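You operate a simulated robot arm through the tools that you are given. There is no shell and no other tool.

The job below is to be done with a simulated two-armed robot. You get a single attempt, and the scene is never put back.

JOB
Clear the fault at the control box and start the line in order.
Fine: main switch on, RESET, then FEED, SORTER, LIFT, so that nothing backs up; leave all three running.

It is judged by the outcome, as a careful person would: the job done as asked, and still so three seconds after it is handed in. It fails if anything else is knocked over, pushed out of place, dropped, spilled or broken.

ROBOT AND FRAMES
Two 7-joint arms with fingered hands on one trunk that stands fixed in place. Base frame: the origin is at the foot of the trunk, x ahead of it, y to its left, z up. Readings come in mm, degrees, newtons and seconds.
The left shoulder is at [20, 269, 1197], the right one opposite. Payload 5 kg a hand.
Tool frame (each hand has its own): the origin (TCP) lies between the finger pads and is the grasp point; the fingertips stand 42 mm ahead of it; z points along the fingers, y is the line along which they close. The gripper opens to 208 mm. The gripper's body begins 119 mm behind the TCP. The gripper is a hand of 4 fingers: y runs from the thumb to the fingers, the wrist lies at [0, 0, -317] in the tool frame, and closing takes about 1.5 s.
Orientation is told as [roll, pitch, yaw] about the base's x, y, z axes, in that order, counted from this pose: with the fingers straight down and closing along the base's y, the tool's x points along the base's -x, its y along +y and its z along -z.

CONTROLS
- The arms move only by the tool arm_command. It takes "left_moves", "right_moves" or both (then of equal length, played together; a hand with none holds still); each is a list of rows, each an object (a shift or turn left out is 0, a gripper value left out holds the last) with "jaw": the finger opening in m, from 0 to 0.208; "linear": the shift along the tool's x, y, z in units of 100 mm (1.0 is 100 mm), a list of three; "rotation": the turn, a rotation vector about the tool's x, y, z in units of 180 degrees (1.0 is 180 degrees), a list of three. In form: [{"jaw": jaw, "linear": [x, y, z], "rotation": [ax, ay, az]}, ...]. A call has 1 to 20 rows; each row is the pose to reach, as a shift and turn from the pose commanded when the call began, along the tool's axes at that moment. A call with a number of a shift or a turn outside -1 to 1 is refused whole. Each row takes 0.2 s and may step no farther than 50 mm and 8.6 degrees from the row before; otherwise, or with a gripper value out of range, the whole call is refused. Where a pose cannot be reached the arm comes as near as it can. A force on the tool above 40 N (or 10 N above the force at the start of the call, whichever is more), or a blocked arm, ends the call early, and 0.2 s more pass. Each finger travels about 153 mm/s and halts on what it meets, pressing with about 28 N; the grip force reading is that of the motor and also rises with nothing between the fingers. The clock runs only during rows and for 0.2 s after the last one: add rows that repeat a pose to give the fingers time. It gives the time, the measured TCP pose, the force on the tool (base axes), the opening and the grip force at its end, in the units of the frame above (readings bear some noise), with the torque about the TCP (base axes, N m) and any sound that the robot's microphone picked up, and new pictures: "pictures" is both (left out), scene, wrist or none (wrist: the cameras of the hands that moved).
- Cameras (640 x 400 px; columns grow to the right, rows downward): "scene" is now at [160.2, 4.3, 1523]; the picture's right is [0.05, -1.00, 0.00], its down [0.07, 0.00, -1.00] and it looks along [1.00, 0.05, 0.07] (base axes); focal length 237 px, centre (320, 200). "left" rides on the left gripper at [-94, 1, -146] in its tool frame; the picture's right is [-0.01, -1.00, 0.00], its down [0.84, -0.01, -0.54] and it looks along [0.54, -0.01, 0.84] (tool axes); focal length 280 px, centre (320, 200). "right" rides on the right gripper at [94, 1, -146] in its tool frame; the picture's right is [-0.01, 1.00, 0.00], its down [-0.84, -0.01, -0.54] and it looks along [-0.54, -0.01, 0.84] (tool axes); focal length 280 px, centre (320, 200). There is no depth. A picture from a camera that has moved, and an enlarged one, comes with that camera's place and axes in the base frame and with its lens.
- move_column(by): slides the trunk up (or, below 0, down) by that many mm; the arms and the scene camera ride with it, the base frame stays. It gives what a move gives, with no picture.
- preshape(shape, hand): the hand has 4 fingers and takes this shape, open, in about a second: jaw (thumb against the fingers, like two jaws); tri (thumb and two fingers); tip (a fingertip pinch); poke (one finger out to press); point (the index stretched); flat (the hand flat); cup (the hand cupped); fist (a fist). The gripper value then closes the fingers along that shape, each until it touches; the sizes above hold for jaw. It gives what a move gives, with no picture.
- turn_head(pan, tilt): turns the head with the scene camera to pan (to the left, within 80 degrees either way) and tilt (down, from -29 to 69), counted from straight ahead of the robot. It gives what a move gives, and a new picture of the scene camera.
- inspect(camera, box): a new picture of the part [left, top, right, bottom] of that camera's present view, enlarged. The clock stands still meanwhile.
- close_job(): hands the job in; it is judged then, once.

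Places have to be worked out from the pictures, the camera data and where the tool is seen. Open the grippers and draw the arms clear of the work before you hand the job in, unless the task says otherwise.

The tools are called after ">>>" by a JSON object that holds its "method" and its "body". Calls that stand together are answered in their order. arm_command: Moves the arms, as the interface text tells. Its arguments: {"type":"object","properties":{"left_moves":{"type":"array","items":{"type":"object","properties":{"jaw":{"type":"number"},"linear":{"type":"array","items":{"type":"number"}},"rotation":{"type":"array","items":{"type":"number"}}}}},"right_moves":{"type":"array","items":{"type":"object","properties":{"jaw":{"type":"number"},"linear":{"type":"array","items":{"type":"number"}},"rotation":{"type":"array","items":{"type":"number"}}}}},"pictures":{"type":"string","enum":["both","scene","wrist","none"]}},"required":[]} The other tools are called the same way: move_column (by) slides the trunk up or down; preshape (shape, hand) gives the hand a shape; turn_head (pan, tilt) turns the head that bears the scene camera; inspect (camera, box) takes an enlarged picture of a part of a camera's view; close_job () hands the job in.

At the start:

```text
time: 0.0
left_tcp_pos: [442.7, 149.6, 1584.1]
left_tool_rot: [0.0, 0.0, 0.0]
left_force: [-0.9, 0.3, 0.8]
left_wrist_torque: [-0.03, 0.0, -0.01]
left_gripper_width: 207.8
left_grip_force: 0.1
left_shape: jaw
right_tcp_pos: [510.9, -255.3, 1562.9]
right_tool_rot: [0.0, 0.0, 0.1]
right_force: [-0.8, -1.1, 0.5]
right_wrist_torque: [-0.04, 0.02, 0.03]
right_gripper_width: 208.0
right_grip_force: 0.0
right_shape: jaw
trunk travel left (down, up): [-575.0, 46.0]
head pan, tilt: [2.6, -3.8]
```

scene: 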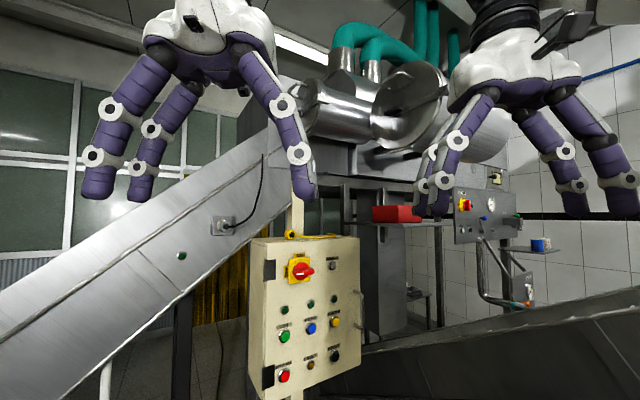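
right: 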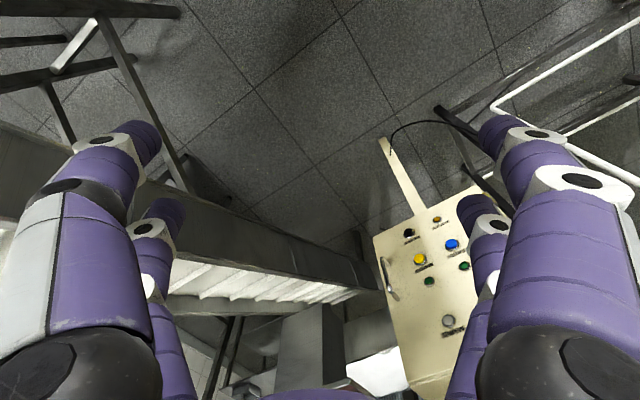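
left: 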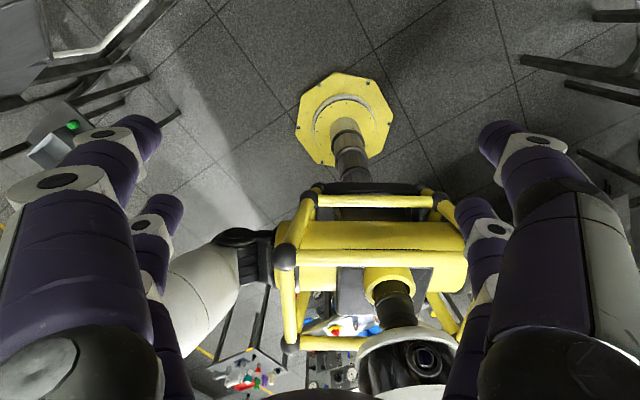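

The scene shows a cream control box with a red/yellow main switch, several buttons and lamps. I enlarge it to read the labels.

>>> {"method": "inspect", "body": {"camera": "scene", "box": [240, 225, 370, 400]}}

>>> {"method": "inspect", "body": {"camera": "right", "box": [360, 180, 500, 400]}}

>>> {"method": "inspect", "body": {"camera": "scene", "box": [440, 160, 570, 320]}}

```text
2.29 times, centred on (305, 312) of scene
camera zoom: at [160.2, 4.3, 1523.0], right [0.05, -1.0, 0.0], down [0.07, 0.0, -1.0], along [1.0, 0.05, 0.07], focal length 542 px, centre (354, -57)
```

zoom: 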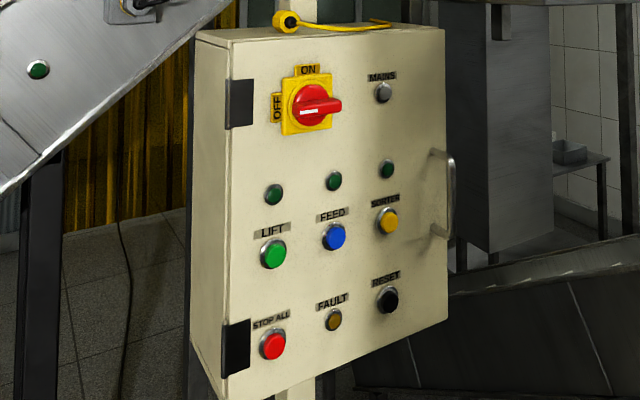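

```text
1.82 times, centred on (430, 290) of right
camera zoom: at [417.0, -254.4, 1710.3], right [0.01, 1.0, 0.0], down [0.84, -0.01, 0.54], along [0.54, -0.01, -0.84], focal length 510 px, centre (120, 36)
```

zoom: 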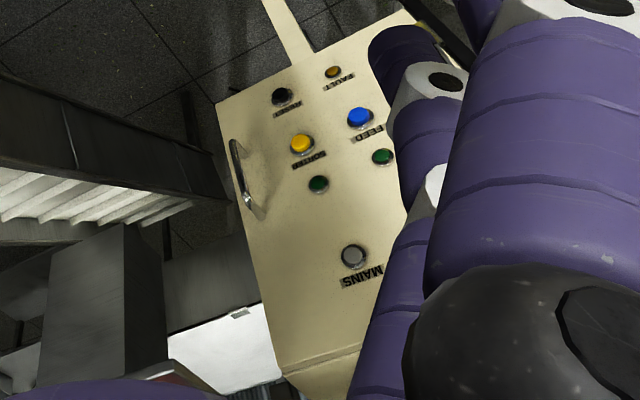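

```text
2.50 times, centred on (505, 240) of scene
camera zoom: at [160.2, 4.3, 1523.0], right [0.05, -1.0, 0.0], down [0.07, 0.0, -1.0], along [1.0, 0.05, 0.07], focal length 592 px, centre (-142, 100)
```

zoom: 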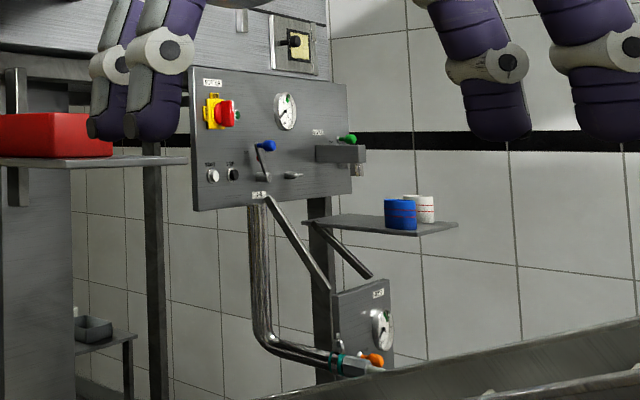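

Triangulating from both cameras, FEED is near [892, 64, 1185], SORTER near [932, -8, 1191] and MAINS near [931, -1, 1364], so the face is yawed about 29°. I look closer at the switch and the lower panel.

>>> {"method": "inspect", "body": {"camera": "scene", "box": [278, 225, 342, 290]}}

>>> {"method": "inspect", "body": {"camera": "scene", "box": [262, 290, 352, 390]}}

>>> {"method": "turn_head", "body": {"pan": 5, "tilt": 18}}

```text
6.15 times, centred on (310, 258) of scene
camera zoom: at [160.2, 4.3, 1523.0], right [0.05, -1.0, 0.0], down [0.07, 0.0, -1.0], along [1.0, 0.05, 0.07], focal length 1458 px, centre (382, -154)
```

zoom: 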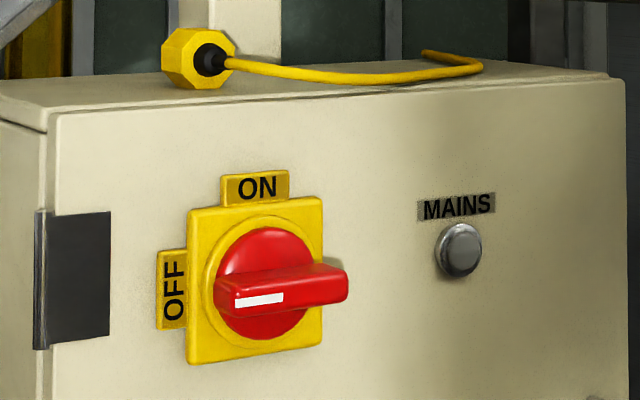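

```text
4.00 times, centred on (307, 340) of scene
camera zoom: at [160.2, 4.3, 1523.0], right [0.05, -1.0, 0.0], down [0.07, 0.0, -1.0], along [1.0, 0.05, 0.07], focal length 948 px, centre (372, -360)
```

zoom: 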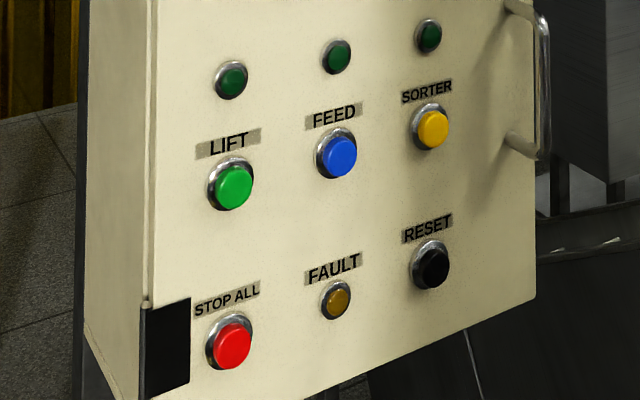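

```text
time: 0.8
left_tcp_pos: [442.3, 149.3, 1583.3]
left_tool_rot: [0.0, 0.0, 0.0]
left_force: [0.2, -0.2, -0.1]
left_wrist_torque: [0.03, -0.05, -0.02]
left_gripper_width: 207.8
left_grip_force: 0.1
left_shape: jaw
right_tcp_pos: [511.6, -254.7, 1565.6]
right_tool_rot: [-0.1, 0.0, 0.0]
right_force: [-0.2, -0.6, -0.7]
right_wrist_torque: [0.01, 0.01, -0.03]
right_gripper_width: 208.0
right_grip_force: 0.0
right_shape: jaw
trunk travel left (down, up): [-575.0, 46.0]
head pan, tilt: [5.0, 18.0]
camera scene: at [165.0, 8.4, 1488.1], right [0.09, -1.0, 0.0], down [-0.31, -0.03, -0.95], along [0.95, 0.08, -0.31], focal length 237 px, centre (320, 200)
```

scene: 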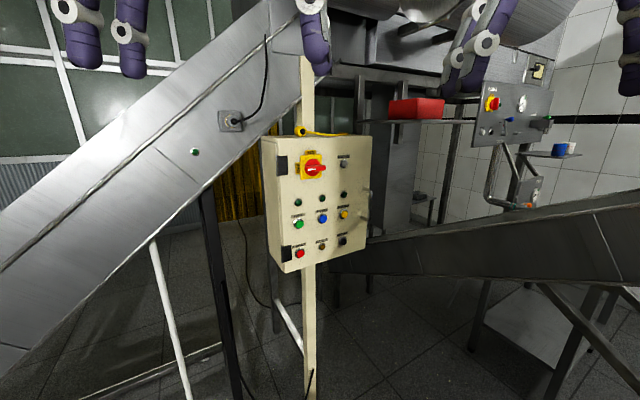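

The switch handle lies horizontal with its mark at OFF (left), and ON is at the top, so it needs a 90° clockwise turn. I start swinging the right hand from pointing down to pointing forward while lowering it.

>>> {"method": "arm_command", "body": {"right_moves": [{"linear": [-0.08, 0.02, 0.08], "rotation": [0, -0.04, 0]}, {"linear": [-0.16, 0.04, 0.16], "rotation": [0, -0.08, 0]}, {"linear": [-0.24, 0.06, 0.24], "rotation": [0, -0.12, 0]}, {"linear": [-0.32, 0.08, 0.32], "rotation": [0, -0.16, 0]}, {"linear": [-0.4, 0.1, 0.4], "rotation": [0, -0.2, 0]}, {"linear": [-0.48, 0.12, 0.48], "rotation": [0, -0.24, 0]}, {"linear": [-0.56, 0.14, 0.56], "rotation": [0, -0.28, 0]}, {"linear": [-0.64, 0.16, 0.64], "rotation": [0, -0.32, 0]}, {"linear": [-0.72, 0.18, 0.72], "rotation": [0, -0.36, 0]}, {"linear": [-0.8, 0.2, 0.8], "rotation": [0, -0.4, 0]}, {"linear": [-0.88, 0.22, 0.88], "rotation": [0, -0.44, 0]}, {"linear": [-0.96, 0.24, 0.96], "rotation": [0, -0.48, 0]}, {"linear": [-1.0, 0.25, 1.0], "rotation": [0, -0.5, 0]}]}}

```text
time: 3.6
left_tcp_pos: [446.7, 149.0, 1582.0]
left_tool_rot: [0.2, 0.1, 0.1]
left_force: [3.1, -1.4, -1.5]
left_wrist_torque: [0.13, 0.46, 0.0]
left_gripper_width: 207.9
left_grip_force: 0.0
left_shape: jaw
right_tcp_pos: [613.0, -231.8, 1462.6]
right_tool_rot: [77.7, -89.9, -78.0]
right_force: [1.0, -0.9, 1.4]
right_wrist_torque: [0.01, 0.12, 0.13]
right_gripper_width: 208.0
right_grip_force: 0.0
right_shape: jaw
trunk travel left (down, up): [-575.0, 46.0]
head pan, tilt: [5.0, 18.0]
camera scene: at [167.2, 7.3, 1487.5], right [0.09, -1.0, 0.0], down [-0.31, -0.03, -0.95], along [0.95, 0.08, -0.31], focal length 237 px, centre (320, 200)
camera right: at [465.7, -230.4, 1368.9], right [0.0, 1.0, 0.02], down [-0.54, -0.01, 0.84], along [0.84, -0.01, 0.54], focal length 280 px, centre (320, 200)
```

scene: 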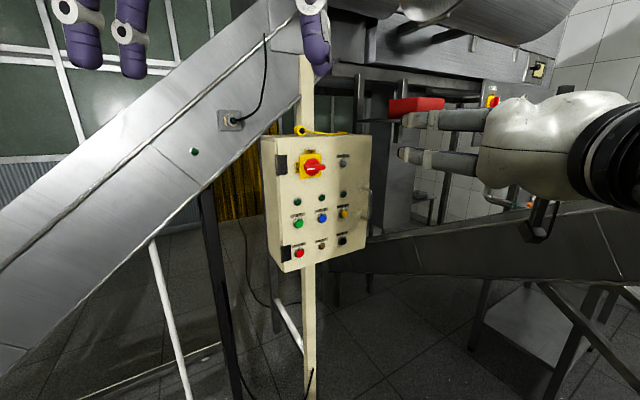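
right: 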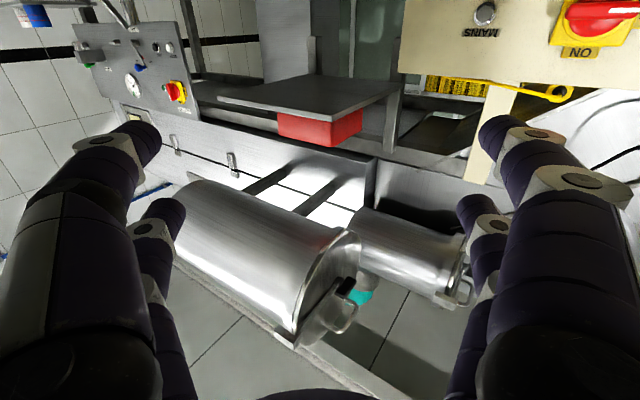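

The right hand now points forward with its camera underneath. Next I yaw it 29° left to face the panel squarely, moving left and down towards a standoff from the switch.

>>> {"method": "arm_command", "body": {"right_moves": [{"linear": [0.2, 0.2, 0.0], "rotation": [-0.033, 0, 0]}, {"linear": [0.4, 0.4, 0.0], "rotation": [-0.066, 0, 0]}, {"linear": [0.6, 0.6, 0.0], "rotation": [-0.099, 0, 0]}, {"linear": [0.8, 0.8, 0.0], "rotation": [-0.13, 0, 0]}, {"linear": [1.0, 1.0, 0.0], "rotation": [-0.161, 0, 0]}]}}

>>> {"method": "arm_command", "body": {"right_moves": [{"rotation": [0, 0, -0.04]}, {"rotation": [0, 0, -0.08]}, {"rotation": [0, 0, -0.12]}, {"rotation": [0, 0, -0.16]}, {"rotation": [0, 0, -0.2]}, {"rotation": [0, 0, -0.24]}, {"rotation": [0, 0, -0.28]}, {"rotation": [0, 0, -0.32]}, {"rotation": [0, 0, -0.36]}, {"rotation": [0, 0, -0.4]}, {"rotation": [0, 0, -0.44]}, {"rotation": [0, 0, -0.48]}, {"rotation": [0, 0, -0.5]}]}}

```text
time: 4.8
left_tcp_pos: [442.5, 148.3, 1582.3]
left_tool_rot: [0.0, 0.0, 0.0]
left_force: [0.1, -0.2, 1.4]
left_wrist_torque: [0.05, 0.01, 0.03]
left_gripper_width: 207.7
left_grip_force: 0.0
left_shape: jaw
right_tcp_pos: [623.4, -128.7, 1373.4]
right_tool_rot: [73.3, -89.9, -44.3]
right_force: [0.0, 0.4, -0.1]
right_wrist_torque: [-0.01, 0.01, 0.01]
right_gripper_width: 208.0
right_grip_force: 0.1
right_shape: jaw
right hand out of reach, approached as far as the arm can: row 2, 3, 4, 5
trunk travel left (down, up): [-575.0, 46.0]
head pan, tilt: [5.0, 18.0]
camera scene: at [165.4, 8.0, 1488.1], right [0.09, -1.0, 0.0], down [-0.31, -0.03, -0.95], along [0.95, 0.08, -0.31], focal length 237 px, centre (320, 200)
camera right: at [494.0, -199.4, 1279.3], right [-0.49, 0.87, 0.01], down [-0.46, -0.27, 0.84], along [0.74, 0.4, 0.54], focal length 280 px, centre (320, 200)
```

scene: 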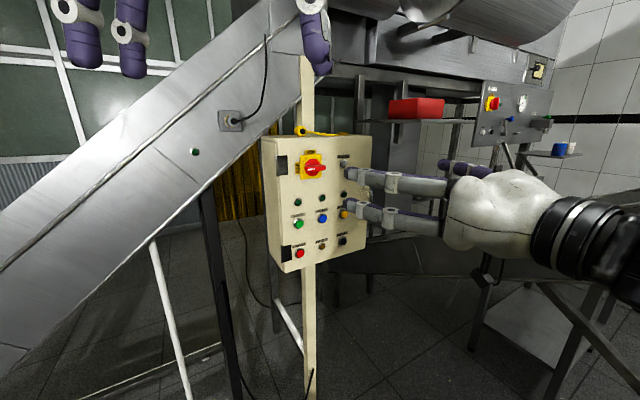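
right: 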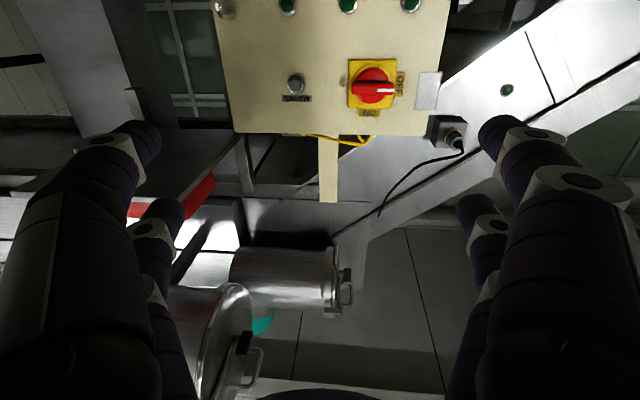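

```text
time: 7.7
left_tcp_pos: [442.8, 148.2, 1582.6]
left_tool_rot: [0.1, 0.0, 0.0]
left_force: [0.1, -0.3, -0.2]
left_wrist_torque: [-0.01, 0.03, 0.01]
left_gripper_width: 207.8
left_grip_force: 0.0
left_shape: jaw
right_tcp_pos: [624.5, -127.7, 1370.6]
right_tool_rot: [-90.1, 0.1, 119.1]
right_force: [0.1, 0.3, 0.7]
right_wrist_torque: [-0.01, 0.01, -0.02]
right_gripper_width: 207.9
right_grip_force: 0.1
right_shape: jaw
trunk travel left (down, up): [-575.0, 46.0]
head pan, tilt: [5.0, 18.0]
camera scene: at [165.0, 8.4, 1488.1], right [0.09, -1.0, 0.0], down [-0.31, -0.03, -0.95], along [0.95, 0.08, -0.31], focal length 237 px, centre (320, 200)
camera right: at [541.0, -280.7, 1370.1], right [-0.01, 0.01, -1.0], down [-0.88, 0.48, 0.01], along [0.48, 0.88, 0.01], focal length 280 px, centre (320, 200)
```

scene: 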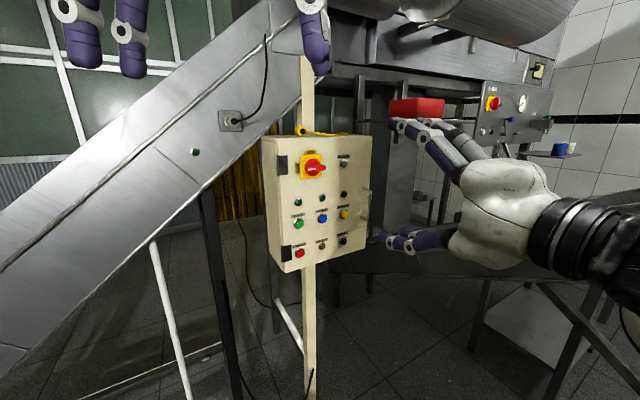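
right: 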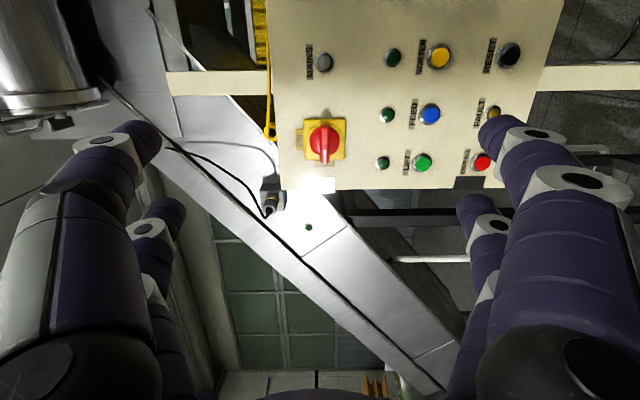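

The roll worked; the right wrist camera now gives a clear view of the whole panel, and combined triangulation puts the face yaw nearer 35°, with the switch handle about [850, 88, 1365]. I zoom in on the switch before aligning.

>>> {"method": "inspect", "body": {"camera": "right", "box": [270, 90, 370, 190]}}

>>> {"method": "inspect", "body": {"camera": "scene", "box": [255, 130, 375, 205]}}

```text
4.00 times, centred on (320, 140) of right
camera zoom: at [541.0, -280.7, 1370.1], right [-0.01, 0.01, -1.0], down [-0.88, 0.48, 0.01], along [0.48, 0.88, 0.01], focal length 1122 px, centre (320, 440)
```

zoom: 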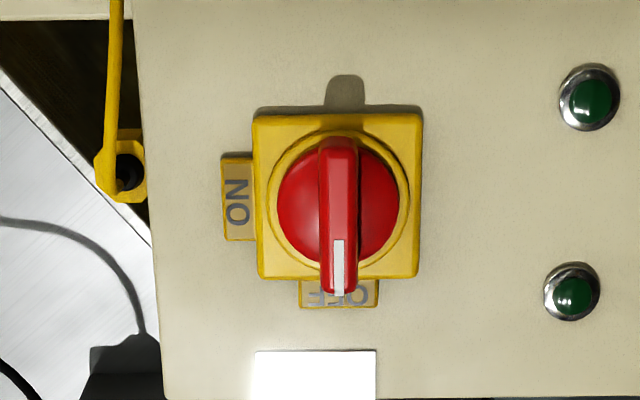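

```text
5.33 times, centred on (315, 168) of scene
camera zoom: at [165.0, 8.4, 1488.1], right [0.09, -1.0, 0.0], down [-0.31, -0.03, -0.95], along [0.95, 0.08, -0.31], focal length 1264 px, centre (347, 373)
```

zoom: 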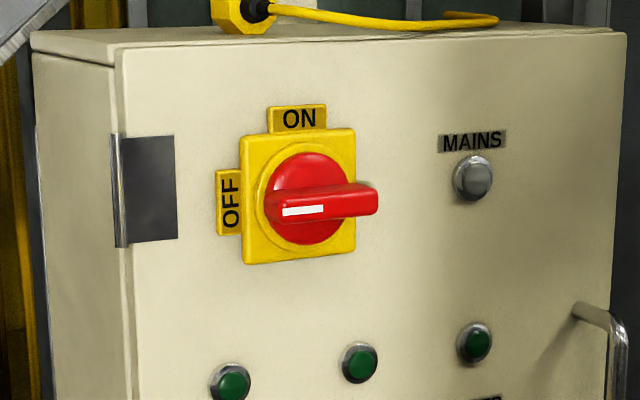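

The handle is a bar about 15 mm thick standing ~28 mm proud of the door. I correct the yaw to 35°, move to ~130 mm standoff on the switch axis and narrow the fingers to see how they close.

>>> {"method": "arm_command", "body": {"right_moves": [{"jaw": 0.06, "linear": [-0.19, 0.02, 0.31], "rotation": [0, -0.011, 0]}, {"linear": [-0.38, 0.04, 0.63], "rotation": [0, -0.022, 0]}, {"linear": [-0.571, 0.05, 0.946], "rotation": [0, -0.0328, 0]}, {"linear": [-0.571, 0.05, 0.946], "rotation": [0, -0.0328, 0]}, {"linear": [-0.571, 0.05, 0.946], "rotation": [0, -0.0328, 0]}]}}

```text
time: 8.8
left_tcp_pos: [442.8, 151.3, 1581.7]
left_tool_rot: [-0.1, 0.0, 0.0]
left_force: [1.6, 0.3, -0.4]
left_wrist_torque: [-0.1, 0.07, 0.01]
left_gripper_width: 208.0
left_grip_force: 0.0
left_shape: jaw
right_tcp_pos: [680.4, -30.6, 1365.8]
right_tool_rot: [-90.0, 0.0, 125.0]
right_force: [0.2, 0.8, -0.5]
right_wrist_torque: [0.0, -0.03, -0.05]
right_gripper_width: 60.0
right_grip_force: 0.1
right_shape: jaw
trunk travel left (down, up): [-575.0, 46.0]
head pan, tilt: [5.0, 18.0]
camera scene: at [165.7, 9.3, 1487.9], right [0.09, -1.0, 0.0], down [-0.31, -0.03, -0.95], along [0.95, 0.08, -0.31], focal length 237 px, centre (320, 200)
camera right: at [612.7, -191.0, 1363.9], right [-0.01, 0.01, -1.0], down [-0.92, 0.38, 0.01], along [0.38, 0.92, 0.01], focal length 280 px, centre (320, 200)
```

scene: 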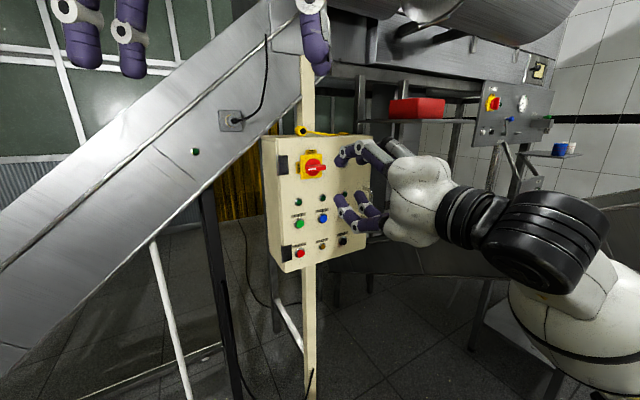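
right: 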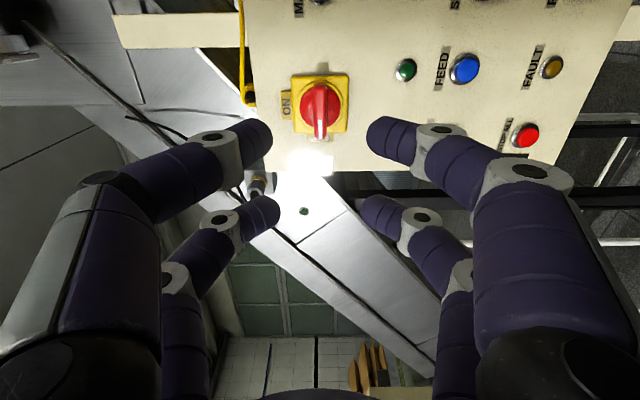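

In jaw shape the finger pairs sit at about ±30 mm, too far apart for this short bar. I try the fingertip-pinch shape and look at it.

>>> {"method": "preshape", "body": {"shape": "tip", "hand": "right"}}

>>> {"method": "arm_command", "body": {"right_moves": [{"jaw": 0.06}, {"jaw": 0.06}, {"jaw": 0.06}, {"jaw": 0.06}]}}

```text
time: 9.8
left_tcp_pos: [442.9, 150.0, 1584.1]
left_tool_rot: [0.0, 0.1, 0.0]
left_force: [0.1, 0.6, 0.3]
left_wrist_torque: [0.01, -0.03, 0.0]
left_gripper_width: 207.9
left_grip_force: 0.1
left_shape: jaw
right_tcp_pos: [678.5, -32.7, 1365.1]
right_tool_rot: [-90.0, 0.0, 125.0]
right_force: [0.8, -0.1, 1.0]
right_wrist_torque: [-0.03, -0.02, -0.03]
right_gripper_width: 207.9
right_grip_force: 0.0
right_shape: tip
trunk travel left (down, up): [-575.0, 46.0]
head pan, tilt: [5.0, 18.0]
```

```text
time: 10.8
left_tcp_pos: [442.6, 148.8, 1583.9]
left_tool_rot: [-0.1, -0.1, 0.1]
left_force: [0.2, 0.4, 0.3]
left_wrist_torque: [0.03, -0.02, 0.02]
left_gripper_width: 207.9
left_grip_force: 0.0
left_shape: jaw
right_tcp_pos: [679.1, -31.9, 1366.6]
right_tool_rot: [-90.0, 0.0, 124.9]
right_force: [0.5, -0.3, 0.3]
right_wrist_torque: [0.01, 0.01, 0.02]
right_gripper_width: 60.1
right_grip_force: 0.1
right_shape: tip
trunk travel left (down, up): [-575.0, 46.0]
head pan, tilt: [5.0, 18.0]
camera scene: at [165.0, 8.4, 1488.1], right [0.09, -1.0, 0.0], down [-0.31, -0.03, -0.95], along [0.95, 0.08, -0.31], focal length 237 px, centre (320, 200)
camera right: at [611.9, -192.1, 1364.1], right [-0.01, 0.01, -1.0], down [-0.92, 0.38, 0.01], along [0.38, 0.92, 0.01], focal length 280 px, centre (320, 200)
```

scene: 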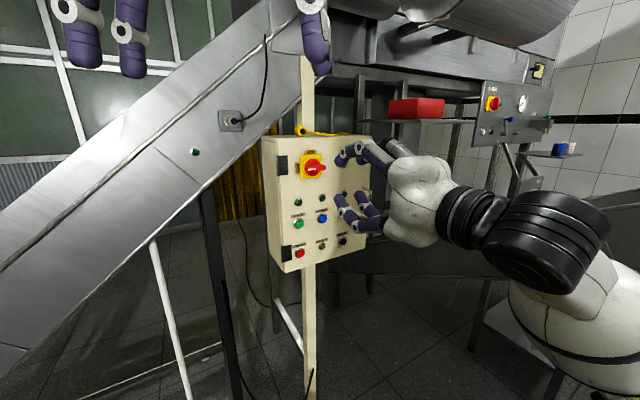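
right: 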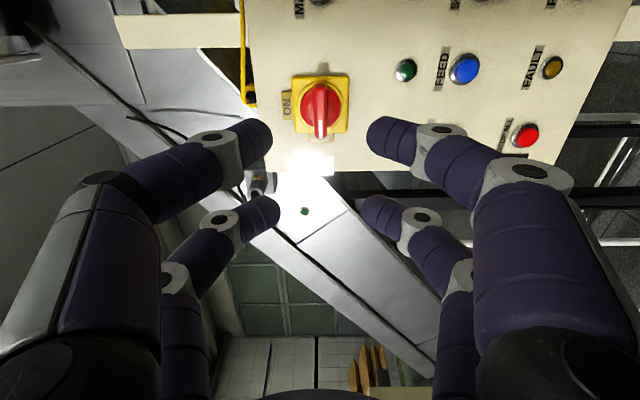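

The tip shape looks the same as the jaw at this opening, so I close further in free air to see how the tips meet.

>>> {"method": "arm_command", "body": {"right_moves": [{"jaw": 0.02}, {"jaw": 0.02}, {"jaw": 0.02}], "pictures": "wrist"}}

>>> {"method": "preshape", "body": {"shape": "poke", "hand": "right"}}

>>> {"method": "inspect", "body": {"camera": "right", "box": [0, 0, 640, 400]}}

>>> {"method": "inspect", "body": {"camera": "scene", "box": [240, 120, 460, 280]}}

```text
time: 11.6
left_tcp_pos: [442.4, 150.0, 1584.2]
left_tool_rot: [-0.1, -0.1, 0.0]
left_force: [-0.7, -0.2, 0.9]
left_wrist_torque: [-0.01, -0.01, -0.02]
left_gripper_width: 207.5
left_grip_force: 0.1
left_shape: jaw
right_tcp_pos: [678.5, -32.1, 1365.0]
right_tool_rot: [-90.1, 0.1, 124.8]
right_force: [0.3, -0.5, 0.3]
right_wrist_torque: [-0.02, 0.0, -0.01]
right_gripper_width: 20.6
right_grip_force: 0.1
right_shape: tip
trunk travel left (down, up): [-575.0, 46.0]
head pan, tilt: [5.0, 18.0]
camera right: at [611.9, -192.1, 1364.1], right [-0.01, 0.01, -1.0], down [-0.92, 0.38, 0.01], along [0.38, 0.92, 0.01], focal length 280 px, centre (320, 200)
```

right: 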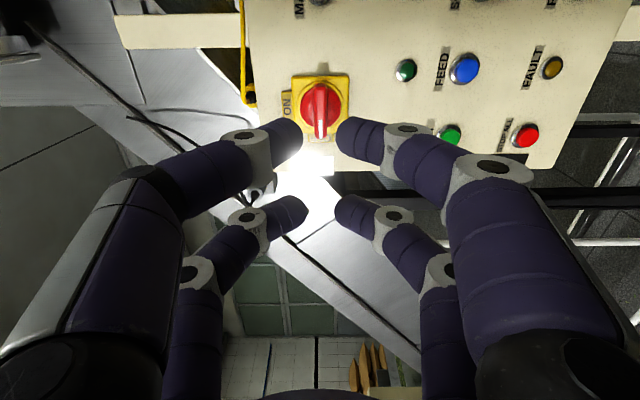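

```text
time: 12.4
left_tcp_pos: [441.8, 150.1, 1583.8]
left_tool_rot: [-0.1, 0.0, 0.0]
left_force: [0.6, -1.0, 0.7]
left_wrist_torque: [0.02, -0.01, -0.05]
left_gripper_width: 207.8
left_grip_force: 0.0
left_shape: jaw
right_tcp_pos: [678.4, -31.4, 1365.3]
right_tool_rot: [-90.1, 0.0, 124.9]
right_force: [-0.2, -0.4, 0.1]
right_wrist_torque: [0.04, 0.02, 0.0]
right_gripper_width: 0.0
right_grip_force: 0.1
right_shape: poke
trunk travel left (down, up): [-575.0, 46.0]
head pan, tilt: [5.0, 18.0]
```

```text
1.00 times, centred on (320, 200) of right (not enlarged: the box is as wide or as high as the picture)
camera zoom: at [611.9, -192.1, 1364.2], right [-0.01, 0.01, -1.0], down [-0.92, 0.38, 0.01], along [0.38, 0.92, 0.01], focal length 280 px, centre (320, 200)
```

zoom: 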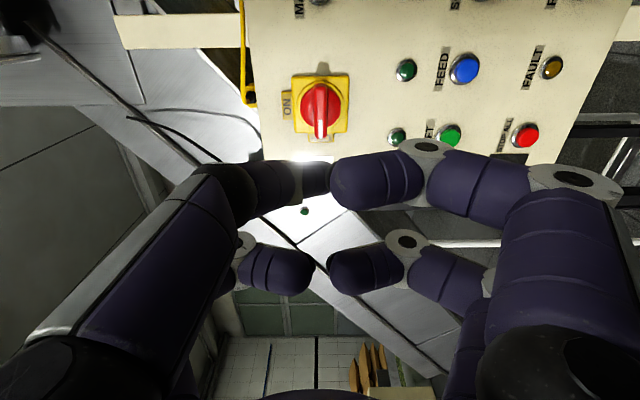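

```text
2.50 times, centred on (350, 200) of scene
camera zoom: at [165.0, 8.4, 1488.1], right [0.09, -1.0, 0.0], down [-0.31, -0.03, -0.95], along [0.95, 0.08, -0.31], focal length 592 px, centre (245, 200)
```

zoom: 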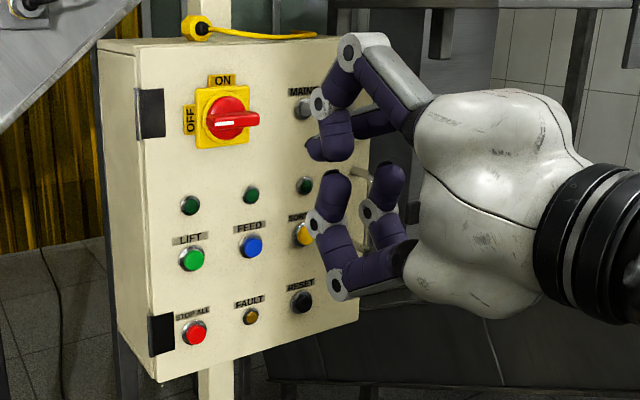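

The poke shape may still be forming, so I let the clock run a moment and look again.

>>> {"method": "arm_command", "body": {"right_moves": [{"linear": [0, 0, 0]}, {"linear": [0, 0, 0]}, {"linear": [0, 0, 0]}]}}

```text
time: 13.2
left_tcp_pos: [443.6, 149.8, 1582.0]
left_tool_rot: [-0.1, 0.0, 0.0]
left_force: [0.0, -0.1, -0.5]
left_wrist_torque: [0.02, 0.0, 0.02]
left_gripper_width: 207.9
left_grip_force: 0.0
left_shape: jaw
right_tcp_pos: [678.0, -30.3, 1365.5]
right_tool_rot: [-90.0, 0.0, 124.9]
right_force: [1.1, 0.7, -0.2]
right_wrist_torque: [0.0, -0.02, -0.03]
right_gripper_width: 0.0
right_grip_force: 0.1
right_shape: poke
trunk travel left (down, up): [-575.0, 46.0]
head pan, tilt: [5.0, 18.0]
camera scene: at [165.0, 8.4, 1488.1], right [0.09, -1.0, 0.0], down [-0.31, -0.03, -0.95], along [0.95, 0.08, -0.31], focal length 237 px, centre (320, 200)
camera right: at [611.9, -192.1, 1364.2], right [-0.01, 0.01, -1.0], down [-0.92, 0.38, 0.01], along [0.38, 0.92, 0.01], focal length 280 px, centre (320, 200)
```

scene: 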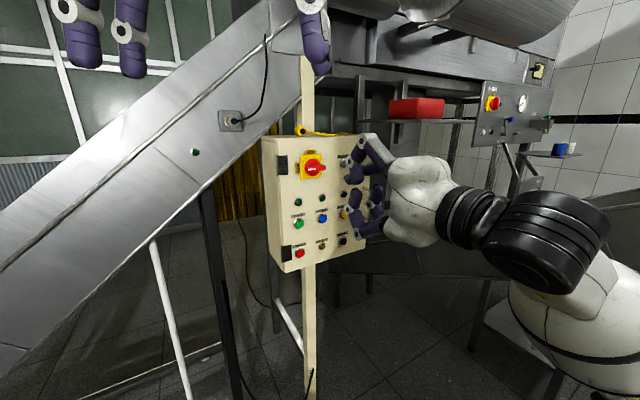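
right: 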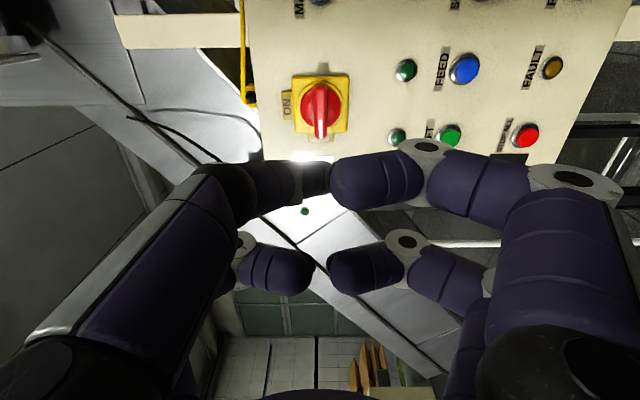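

Poke leaves all fingers hooked, so it isn't a useful probe. I try the "point" shape.

>>> {"method": "preshape", "body": {"shape": "point", "hand": "right"}}

>>> {"method": "arm_command", "body": {"right_moves": [{"linear": [0, 0, 0]}, {"linear": [0, 0, 0]}]}}

>>> {"method": "inspect", "body": {"camera": "scene", "box": [240, 120, 460, 280]}}

```text
time: 14.2
left_tcp_pos: [443.6, 150.4, 1583.4]
left_tool_rot: [0.0, 0.0, 0.0]
left_force: [-0.7, 0.1, -0.9]
left_wrist_torque: [0.01, 0.04, 0.03]
left_gripper_width: 207.9
left_grip_force: 0.0
left_shape: jaw
right_tcp_pos: [678.4, -32.1, 1364.8]
right_tool_rot: [-90.1, 0.0, 125.0]
right_force: [0.4, 0.1, -0.3]
right_wrist_torque: [0.01, 0.02, -0.03]
right_gripper_width: 202.0
right_grip_force: 0.1
right_shape: point
trunk travel left (down, up): [-575.0, 46.0]
head pan, tilt: [5.0, 18.0]
```

```text
time: 14.8
left_tcp_pos: [442.5, 149.2, 1582.8]
left_tool_rot: [0.1, 0.0, -0.1]
left_force: [-0.4, 0.7, 0.5]
left_wrist_torque: [0.03, 0.0, -0.01]
left_gripper_width: 207.8
left_grip_force: 0.0
left_shape: jaw
right_tcp_pos: [678.7, -31.5, 1365.9]
right_tool_rot: [-90.1, 0.0, 124.8]
right_force: [-0.2, 0.0, -1.1]
right_wrist_torque: [0.02, -0.05, -0.05]
right_gripper_width: 201.6
right_grip_force: 0.1
right_shape: point
trunk travel left (down, up): [-575.0, 46.0]
head pan, tilt: [5.0, 18.0]
camera scene: at [165.0, 8.4, 1488.1], right [0.09, -1.0, 0.0], down [-0.31, -0.03, -0.95], along [0.95, 0.08, -0.31], focal length 237 px, centre (320, 200)
camera right: at [611.9, -192.1, 1364.2], right [-0.01, 0.01, -1.0], down [-0.92, 0.38, 0.01], along [0.38, 0.92, 0.01], focal length 280 px, centre (320, 200)
```

scene: 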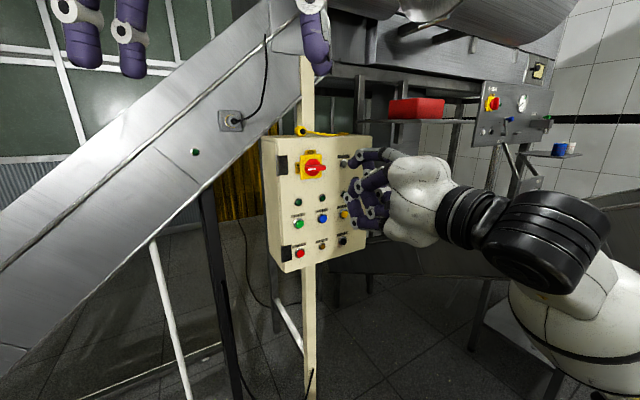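
right: 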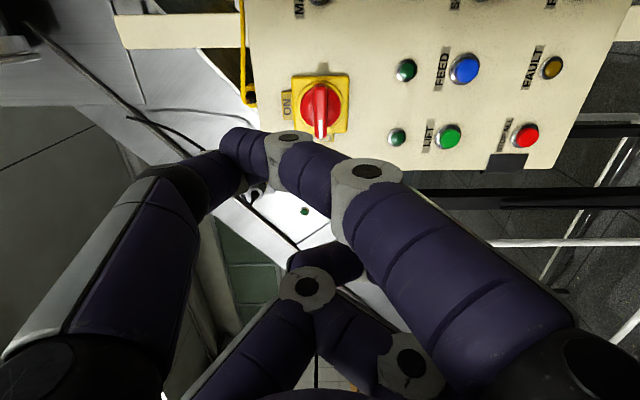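

```text
2.50 times, centred on (350, 200) of scene
camera zoom: at [165.0, 8.4, 1488.1], right [0.09, -1.0, 0.0], down [-0.31, -0.03, -0.95], along [0.95, 0.08, -0.31], focal length 592 px, centre (245, 200)
```

zoom: 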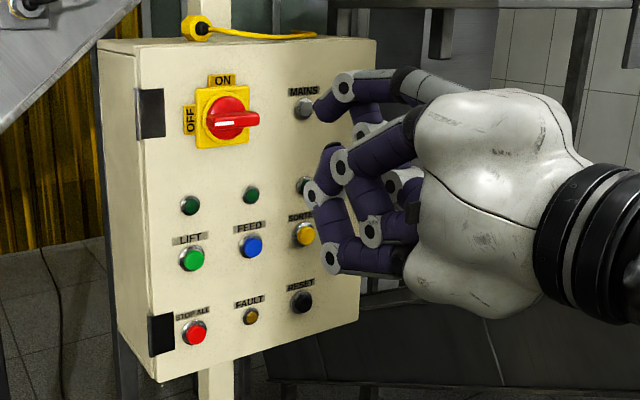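

Pointing is skewed too; the jaw shape closing on both ends of the ~66 mm bar is the surest grip. I go back to jaw at 60 mm opening and advance 100 mm along the switch axis.

>>> {"method": "preshape", "body": {"shape": "jaw", "hand": "right"}}

>>> {"method": "arm_command", "body": {"right_moves": [{"jaw": 0.06}, {"jaw": 0.06}, {"jaw": 0.06}, {"jaw": 0.06, "linear": [0, 0, 0.3]}, {"jaw": 0.06, "linear": [0, 0, 0.6]}, {"jaw": 0.06, "linear": [0, 0, 0.9]}, {"jaw": 0.06, "linear": [0, 0, 1.0]}]}}

>>> {"method": "inspect", "body": {"camera": "scene", "box": [250, 110, 410, 230]}}

```text
time: 15.7
left_tcp_pos: [444.8, 150.8, 1582.3]
left_tool_rot: [0.0, 0.0, 0.0]
left_force: [0.2, 0.3, 0.5]
left_wrist_torque: [-0.03, 0.0, 0.05]
left_gripper_width: 207.6
left_grip_force: 0.1
left_shape: jaw
right_tcp_pos: [679.0, -33.0, 1365.5]
right_tool_rot: [-90.0, 0.0, 124.9]
right_force: [0.5, 0.2, 0.0]
right_wrist_torque: [0.0, -0.01, 0.0]
right_gripper_width: 208.2
right_grip_force: 0.0
right_shape: jaw
trunk travel left (down, up): [-575.0, 46.0]
head pan, tilt: [5.0, 18.0]
```

```text
time: 17.2
left_tcp_pos: [442.4, 149.3, 1585.1]
left_tool_rot: [0.0, 0.1, -0.1]
left_force: [0.2, -0.6, -0.1]
left_wrist_torque: [0.05, -0.03, -0.01]
left_gripper_width: 207.8
left_grip_force: 0.0
left_shape: jaw
right_tcp_pos: [760.4, 22.7, 1367.1]
right_tool_rot: [-89.9, 0.0, 125.0]
right_force: [-1.0, 0.0, -0.4]
right_wrist_torque: [-0.01, 0.02, 0.06]
right_gripper_width: 60.1
right_grip_force: 0.0
right_shape: jaw
trunk travel left (down, up): [-575.0, 46.0]
head pan, tilt: [5.0, 18.0]
camera scene: at [164.6, 8.0, 1488.2], right [0.09, -1.0, 0.0], down [-0.31, -0.03, -0.95], along [0.95, 0.08, -0.31], focal length 237 px, centre (320, 200)
camera right: at [693.6, -136.6, 1364.7], right [-0.01, 0.01, -1.0], down [-0.92, 0.38, 0.01], along [0.38, 0.92, 0.01], focal length 280 px, centre (320, 200)
```

scene: 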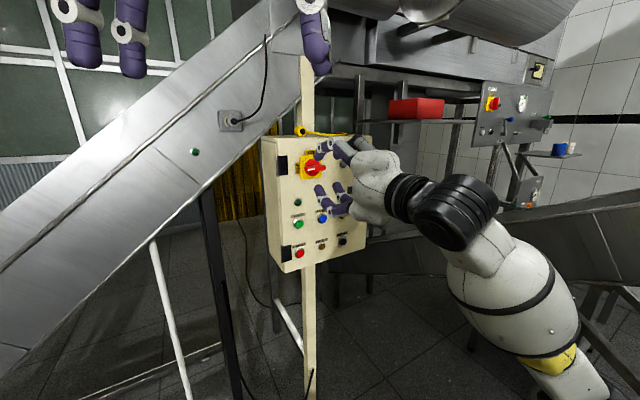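
right: 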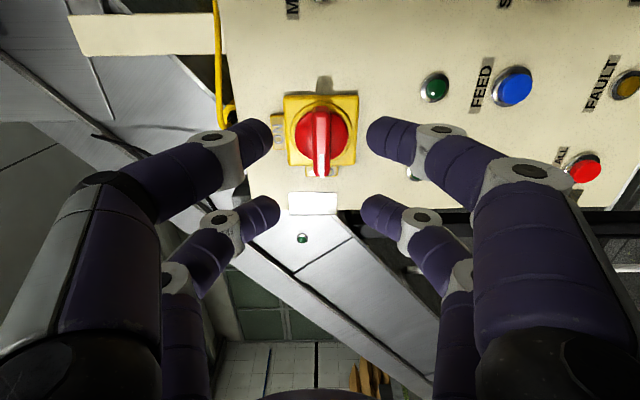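

```text
3.33 times, centred on (330, 170) of scene
camera zoom: at [164.6, 8.0, 1488.2], right [0.09, -1.0, 0.0], down [-0.31, -0.03, -0.95], along [0.95, 0.08, -0.31], focal length 790 px, centre (287, 300)
```

zoom: 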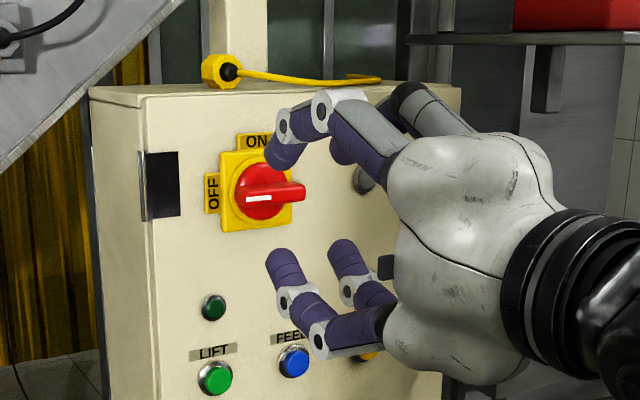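

Geometry checks out: the handle spans u≈377–445 with its front about 100 mm ahead of the TCP, and the fingers straddle it. I advance ~74 mm, watching for contact force.

>>> {"method": "arm_command", "body": {"right_moves": [{"jaw": 0.06, "linear": [-0.02, 0.01, 0.25]}, {"jaw": 0.06, "linear": [-0.05, 0.01, 0.45]}, {"jaw": 0.06, "linear": [-0.05, 0.01, 0.6]}, {"jaw": 0.06, "linear": [-0.05, 0.01, 0.68]}, {"jaw": 0.06, "linear": [-0.05, 0.01, 0.74]}]}}

>>> {"method": "inspect", "body": {"camera": "scene", "box": [270, 120, 370, 195]}}

>>> {"method": "inspect", "body": {"camera": "right", "box": [200, 80, 440, 230]}}

```text
time: 18.4
left_tcp_pos: [442.6, 151.5, 1582.5]
left_tool_rot: [0.0, 0.0, -0.1]
left_force: [-0.2, 0.5, -1.0]
left_wrist_torque: [0.0, -0.03, 0.0]
left_gripper_width: 207.8
left_grip_force: 0.1
left_shape: jaw
right_tcp_pos: [818.9, 72.3, 1364.3]
right_tool_rot: [-90.0, 0.0, 124.9]
right_force: [0.2, 0.8, -1.1]
right_wrist_torque: [-0.02, 0.0, -0.02]
right_gripper_width: 60.2
right_grip_force: 0.1
right_shape: jaw
trunk travel left (down, up): [-575.0, 46.0]
head pan, tilt: [5.0, 18.0]
camera scene: at [165.1, 8.8, 1488.0], right [0.09, -1.0, 0.0], down [-0.31, -0.03, -0.95], along [0.95, 0.08, -0.31], focal length 237 px, centre (320, 200)
camera right: at [752.8, -88.6, 1363.6], right [-0.01, 0.01, -1.0], down [-0.92, 0.38, 0.01], along [0.38, 0.92, 0.01], focal length 280 px, centre (320, 200)
```

scene: 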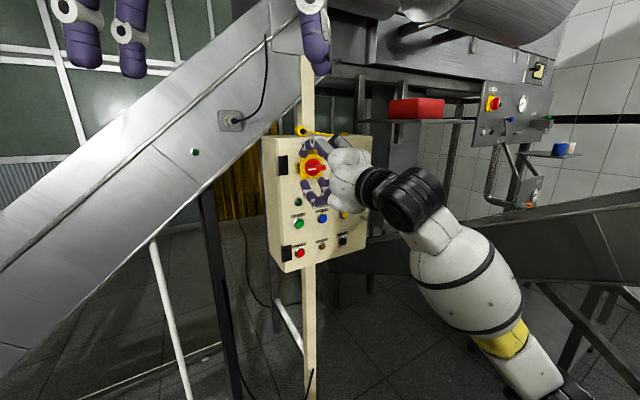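
right: 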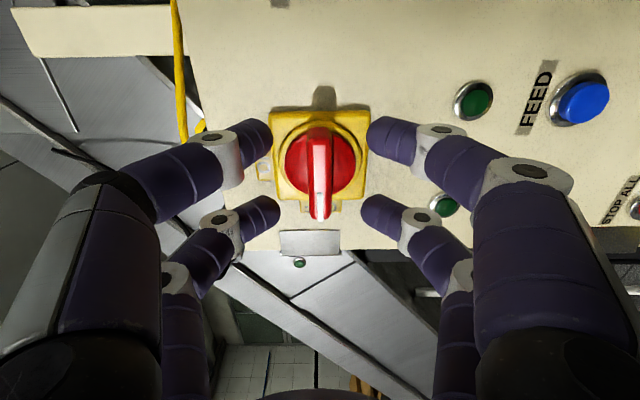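

```text
5.33 times, centred on (320, 158) of scene
camera zoom: at [165.1, 8.8, 1488.0], right [0.09, -1.0, 0.0], down [-0.31, -0.03, -0.95], along [0.95, 0.08, -0.31], focal length 1264 px, centre (320, 427)
```

zoom: 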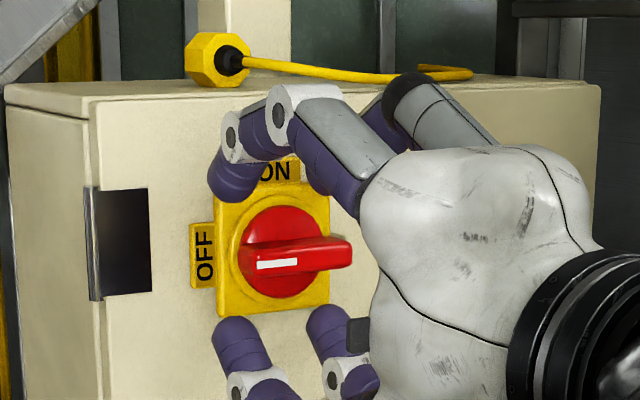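

```text
2.67 times, centred on (320, 155) of right
camera zoom: at [752.8, -88.6, 1363.6], right [-0.01, 0.01, -1.0], down [-0.92, 0.38, 0.01], along [0.38, 0.92, 0.01], focal length 748 px, centre (320, 320)
```

zoom: 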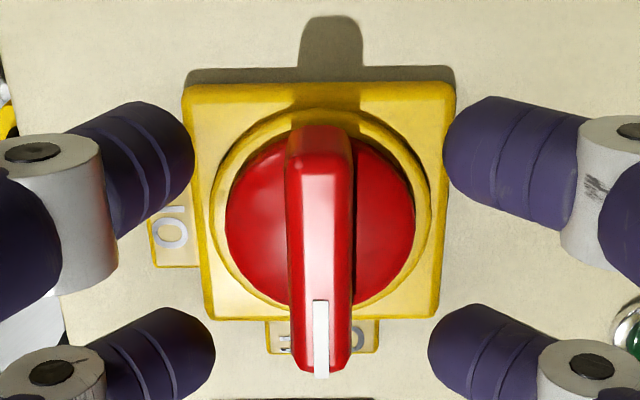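

The tips are around the backplate level, straddling the bar nearly symmetrically with no contact force. I close on the handle.

>>> {"method": "arm_command", "body": {"right_moves": [{"jaw": 0.03}, {"jaw": 0.02}, {"jaw": 0.01}, {"jaw": 0.005}, {"jaw": 0.005}]}}

>>> {"method": "inspect", "body": {"camera": "right", "box": [200, 80, 440, 230]}}

```text
time: 19.6
left_tcp_pos: [443.5, 148.6, 1584.0]
left_tool_rot: [-0.1, 0.0, 0.1]
left_force: [-0.2, 0.2, 0.1]
left_wrist_torque: [-0.01, 0.01, 0.02]
left_gripper_width: 207.9
left_grip_force: 0.1
left_shape: jaw
right_tcp_pos: [820.7, 69.4, 1364.5]
right_tool_rot: [-90.0, 0.0, 124.8]
right_force: [-0.4, -3.8, 0.6]
right_wrist_torque: [-0.05, 0.04, -0.8]
right_gripper_width: 15.3
right_grip_force: 28.2
right_shape: jaw
trunk travel left (down, up): [-575.0, 46.0]
head pan, tilt: [5.0, 18.0]
camera scene: at [165.0, 8.1, 1488.1], right [0.09, -1.0, 0.0], down [-0.31, -0.03, -0.95], along [0.95, 0.08, -0.31], focal length 237 px, centre (320, 200)
camera right: at [752.9, -89.9, 1363.5], right [-0.01, 0.01, -1.0], down [-0.92, 0.38, 0.01], along [0.38, 0.92, 0.01], focal length 280 px, centre (320, 200)
```

scene: 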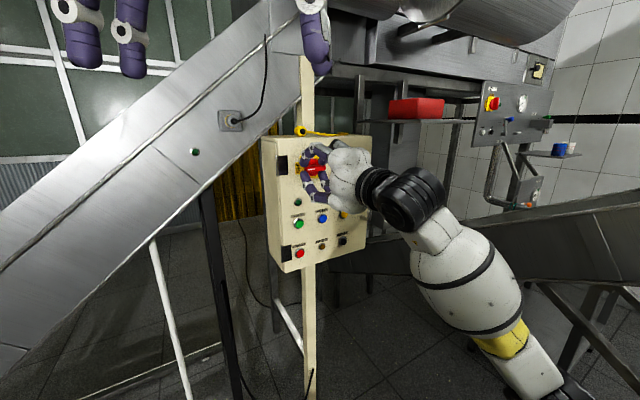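
right: 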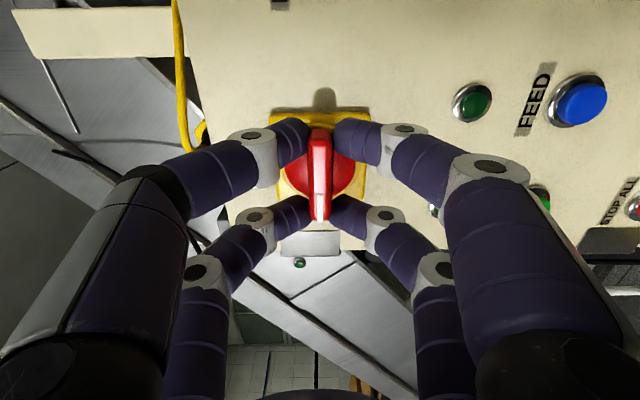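

```text
2.67 times, centred on (320, 155) of right
camera zoom: at [752.9, -89.9, 1363.5], right [-0.01, 0.01, -1.0], down [-0.92, 0.38, 0.01], along [0.38, 0.92, 0.01], focal length 748 px, centre (320, 320)
```

zoom: 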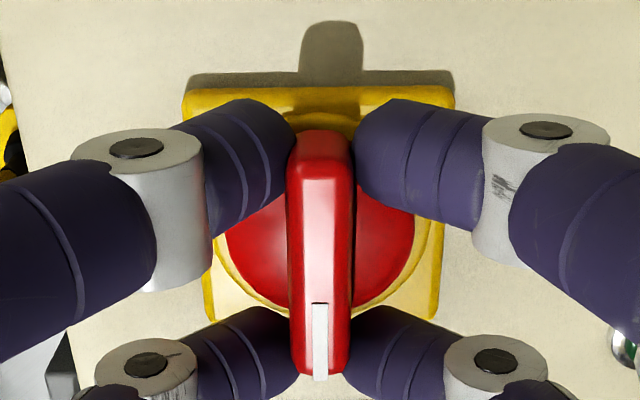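

The handle is held (15.3 mm, 28 N). I now turn the hand 90° clockwise about its pointing axis.

>>> {"method": "arm_command", "body": {"right_moves": [{"rotation": [0, 0, 0.04]}, {"rotation": [0, 0, 0.08]}, {"rotation": [0, 0, 0.12]}, {"rotation": [0, 0, 0.16]}, {"rotation": [0, 0, 0.2]}, {"rotation": [0, 0, 0.24]}, {"rotation": [0, 0, 0.28]}, {"rotation": [0, 0, 0.32]}, {"rotation": [0, 0, 0.36]}, {"rotation": [0, 0, 0.4]}, {"rotation": [0, 0, 0.44]}, {"rotation": [0, 0, 0.48]}, {"rotation": [0, 0, 0.5]}]}}

>>> {"method": "inspect", "body": {"camera": "scene", "box": [250, 120, 380, 260]}}

```text
time: 22.4
left_tcp_pos: [443.5, 148.8, 1583.4]
left_tool_rot: [0.0, 0.0, 0.0]
left_force: [0.2, 0.2, 0.1]
left_wrist_torque: [0.02, 0.04, 0.01]
left_gripper_width: 207.7
left_grip_force: 0.1
left_shape: jaw
right_tcp_pos: [819.0, 68.8, 1366.8]
right_tool_rot: [152.0, -89.8, -117.3]
right_force: [18.4, -12.3, 31.7]
right_wrist_torque: [-0.14, -0.71, -0.75]
right_gripper_width: 14.0
right_grip_force: 28.0
right_shape: jaw
trunk travel left (down, up): [-575.0, 46.0]
head pan, tilt: [5.0, 18.0]
camera scene: at [164.8, 7.1, 1488.3], right [0.09, -1.0, 0.0], down [-0.31, -0.03, -0.95], along [0.95, 0.08, -0.31], focal length 237 px, centre (320, 200)
camera right: at [697.6, -13.0, 1272.9], right [-0.57, 0.82, 0.02], down [-0.44, -0.32, 0.84], along [0.7, 0.47, 0.54], focal length 280 px, centre (320, 200)
```

scene: 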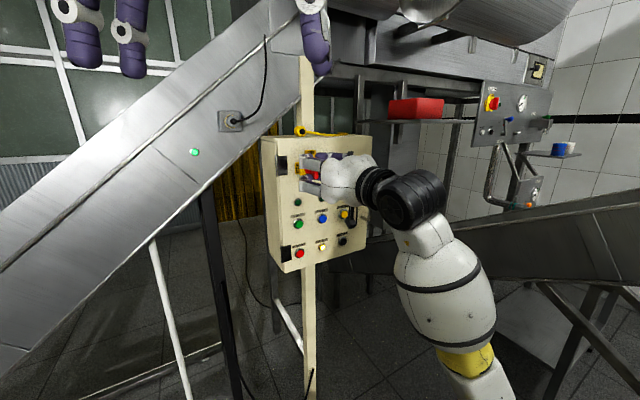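
right: 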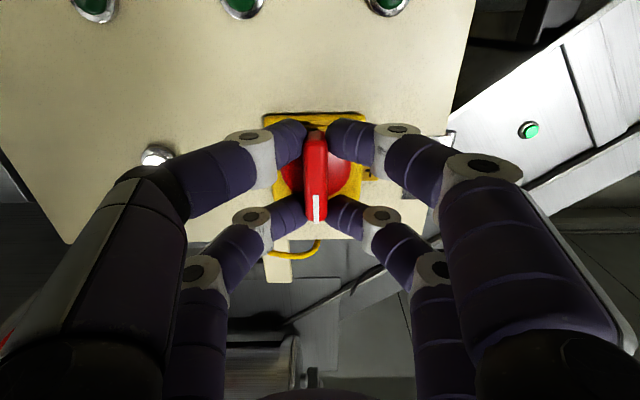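

```text
2.86 times, centred on (315, 190) of scene
camera zoom: at [164.8, 7.1, 1488.3], right [0.09, -1.0, 0.0], down [-0.31, -0.03, -0.95], along [0.95, 0.08, -0.31], focal length 677 px, centre (334, 229)
```

zoom: 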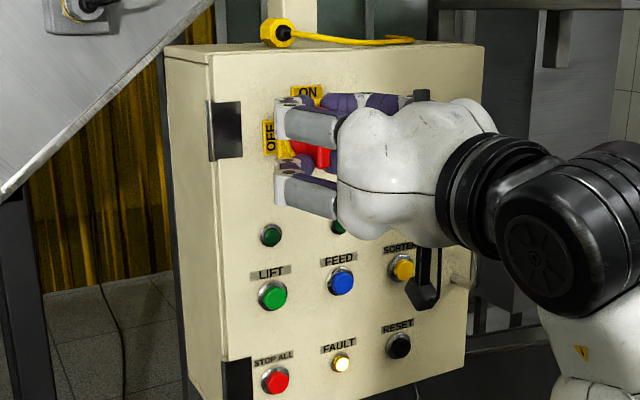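

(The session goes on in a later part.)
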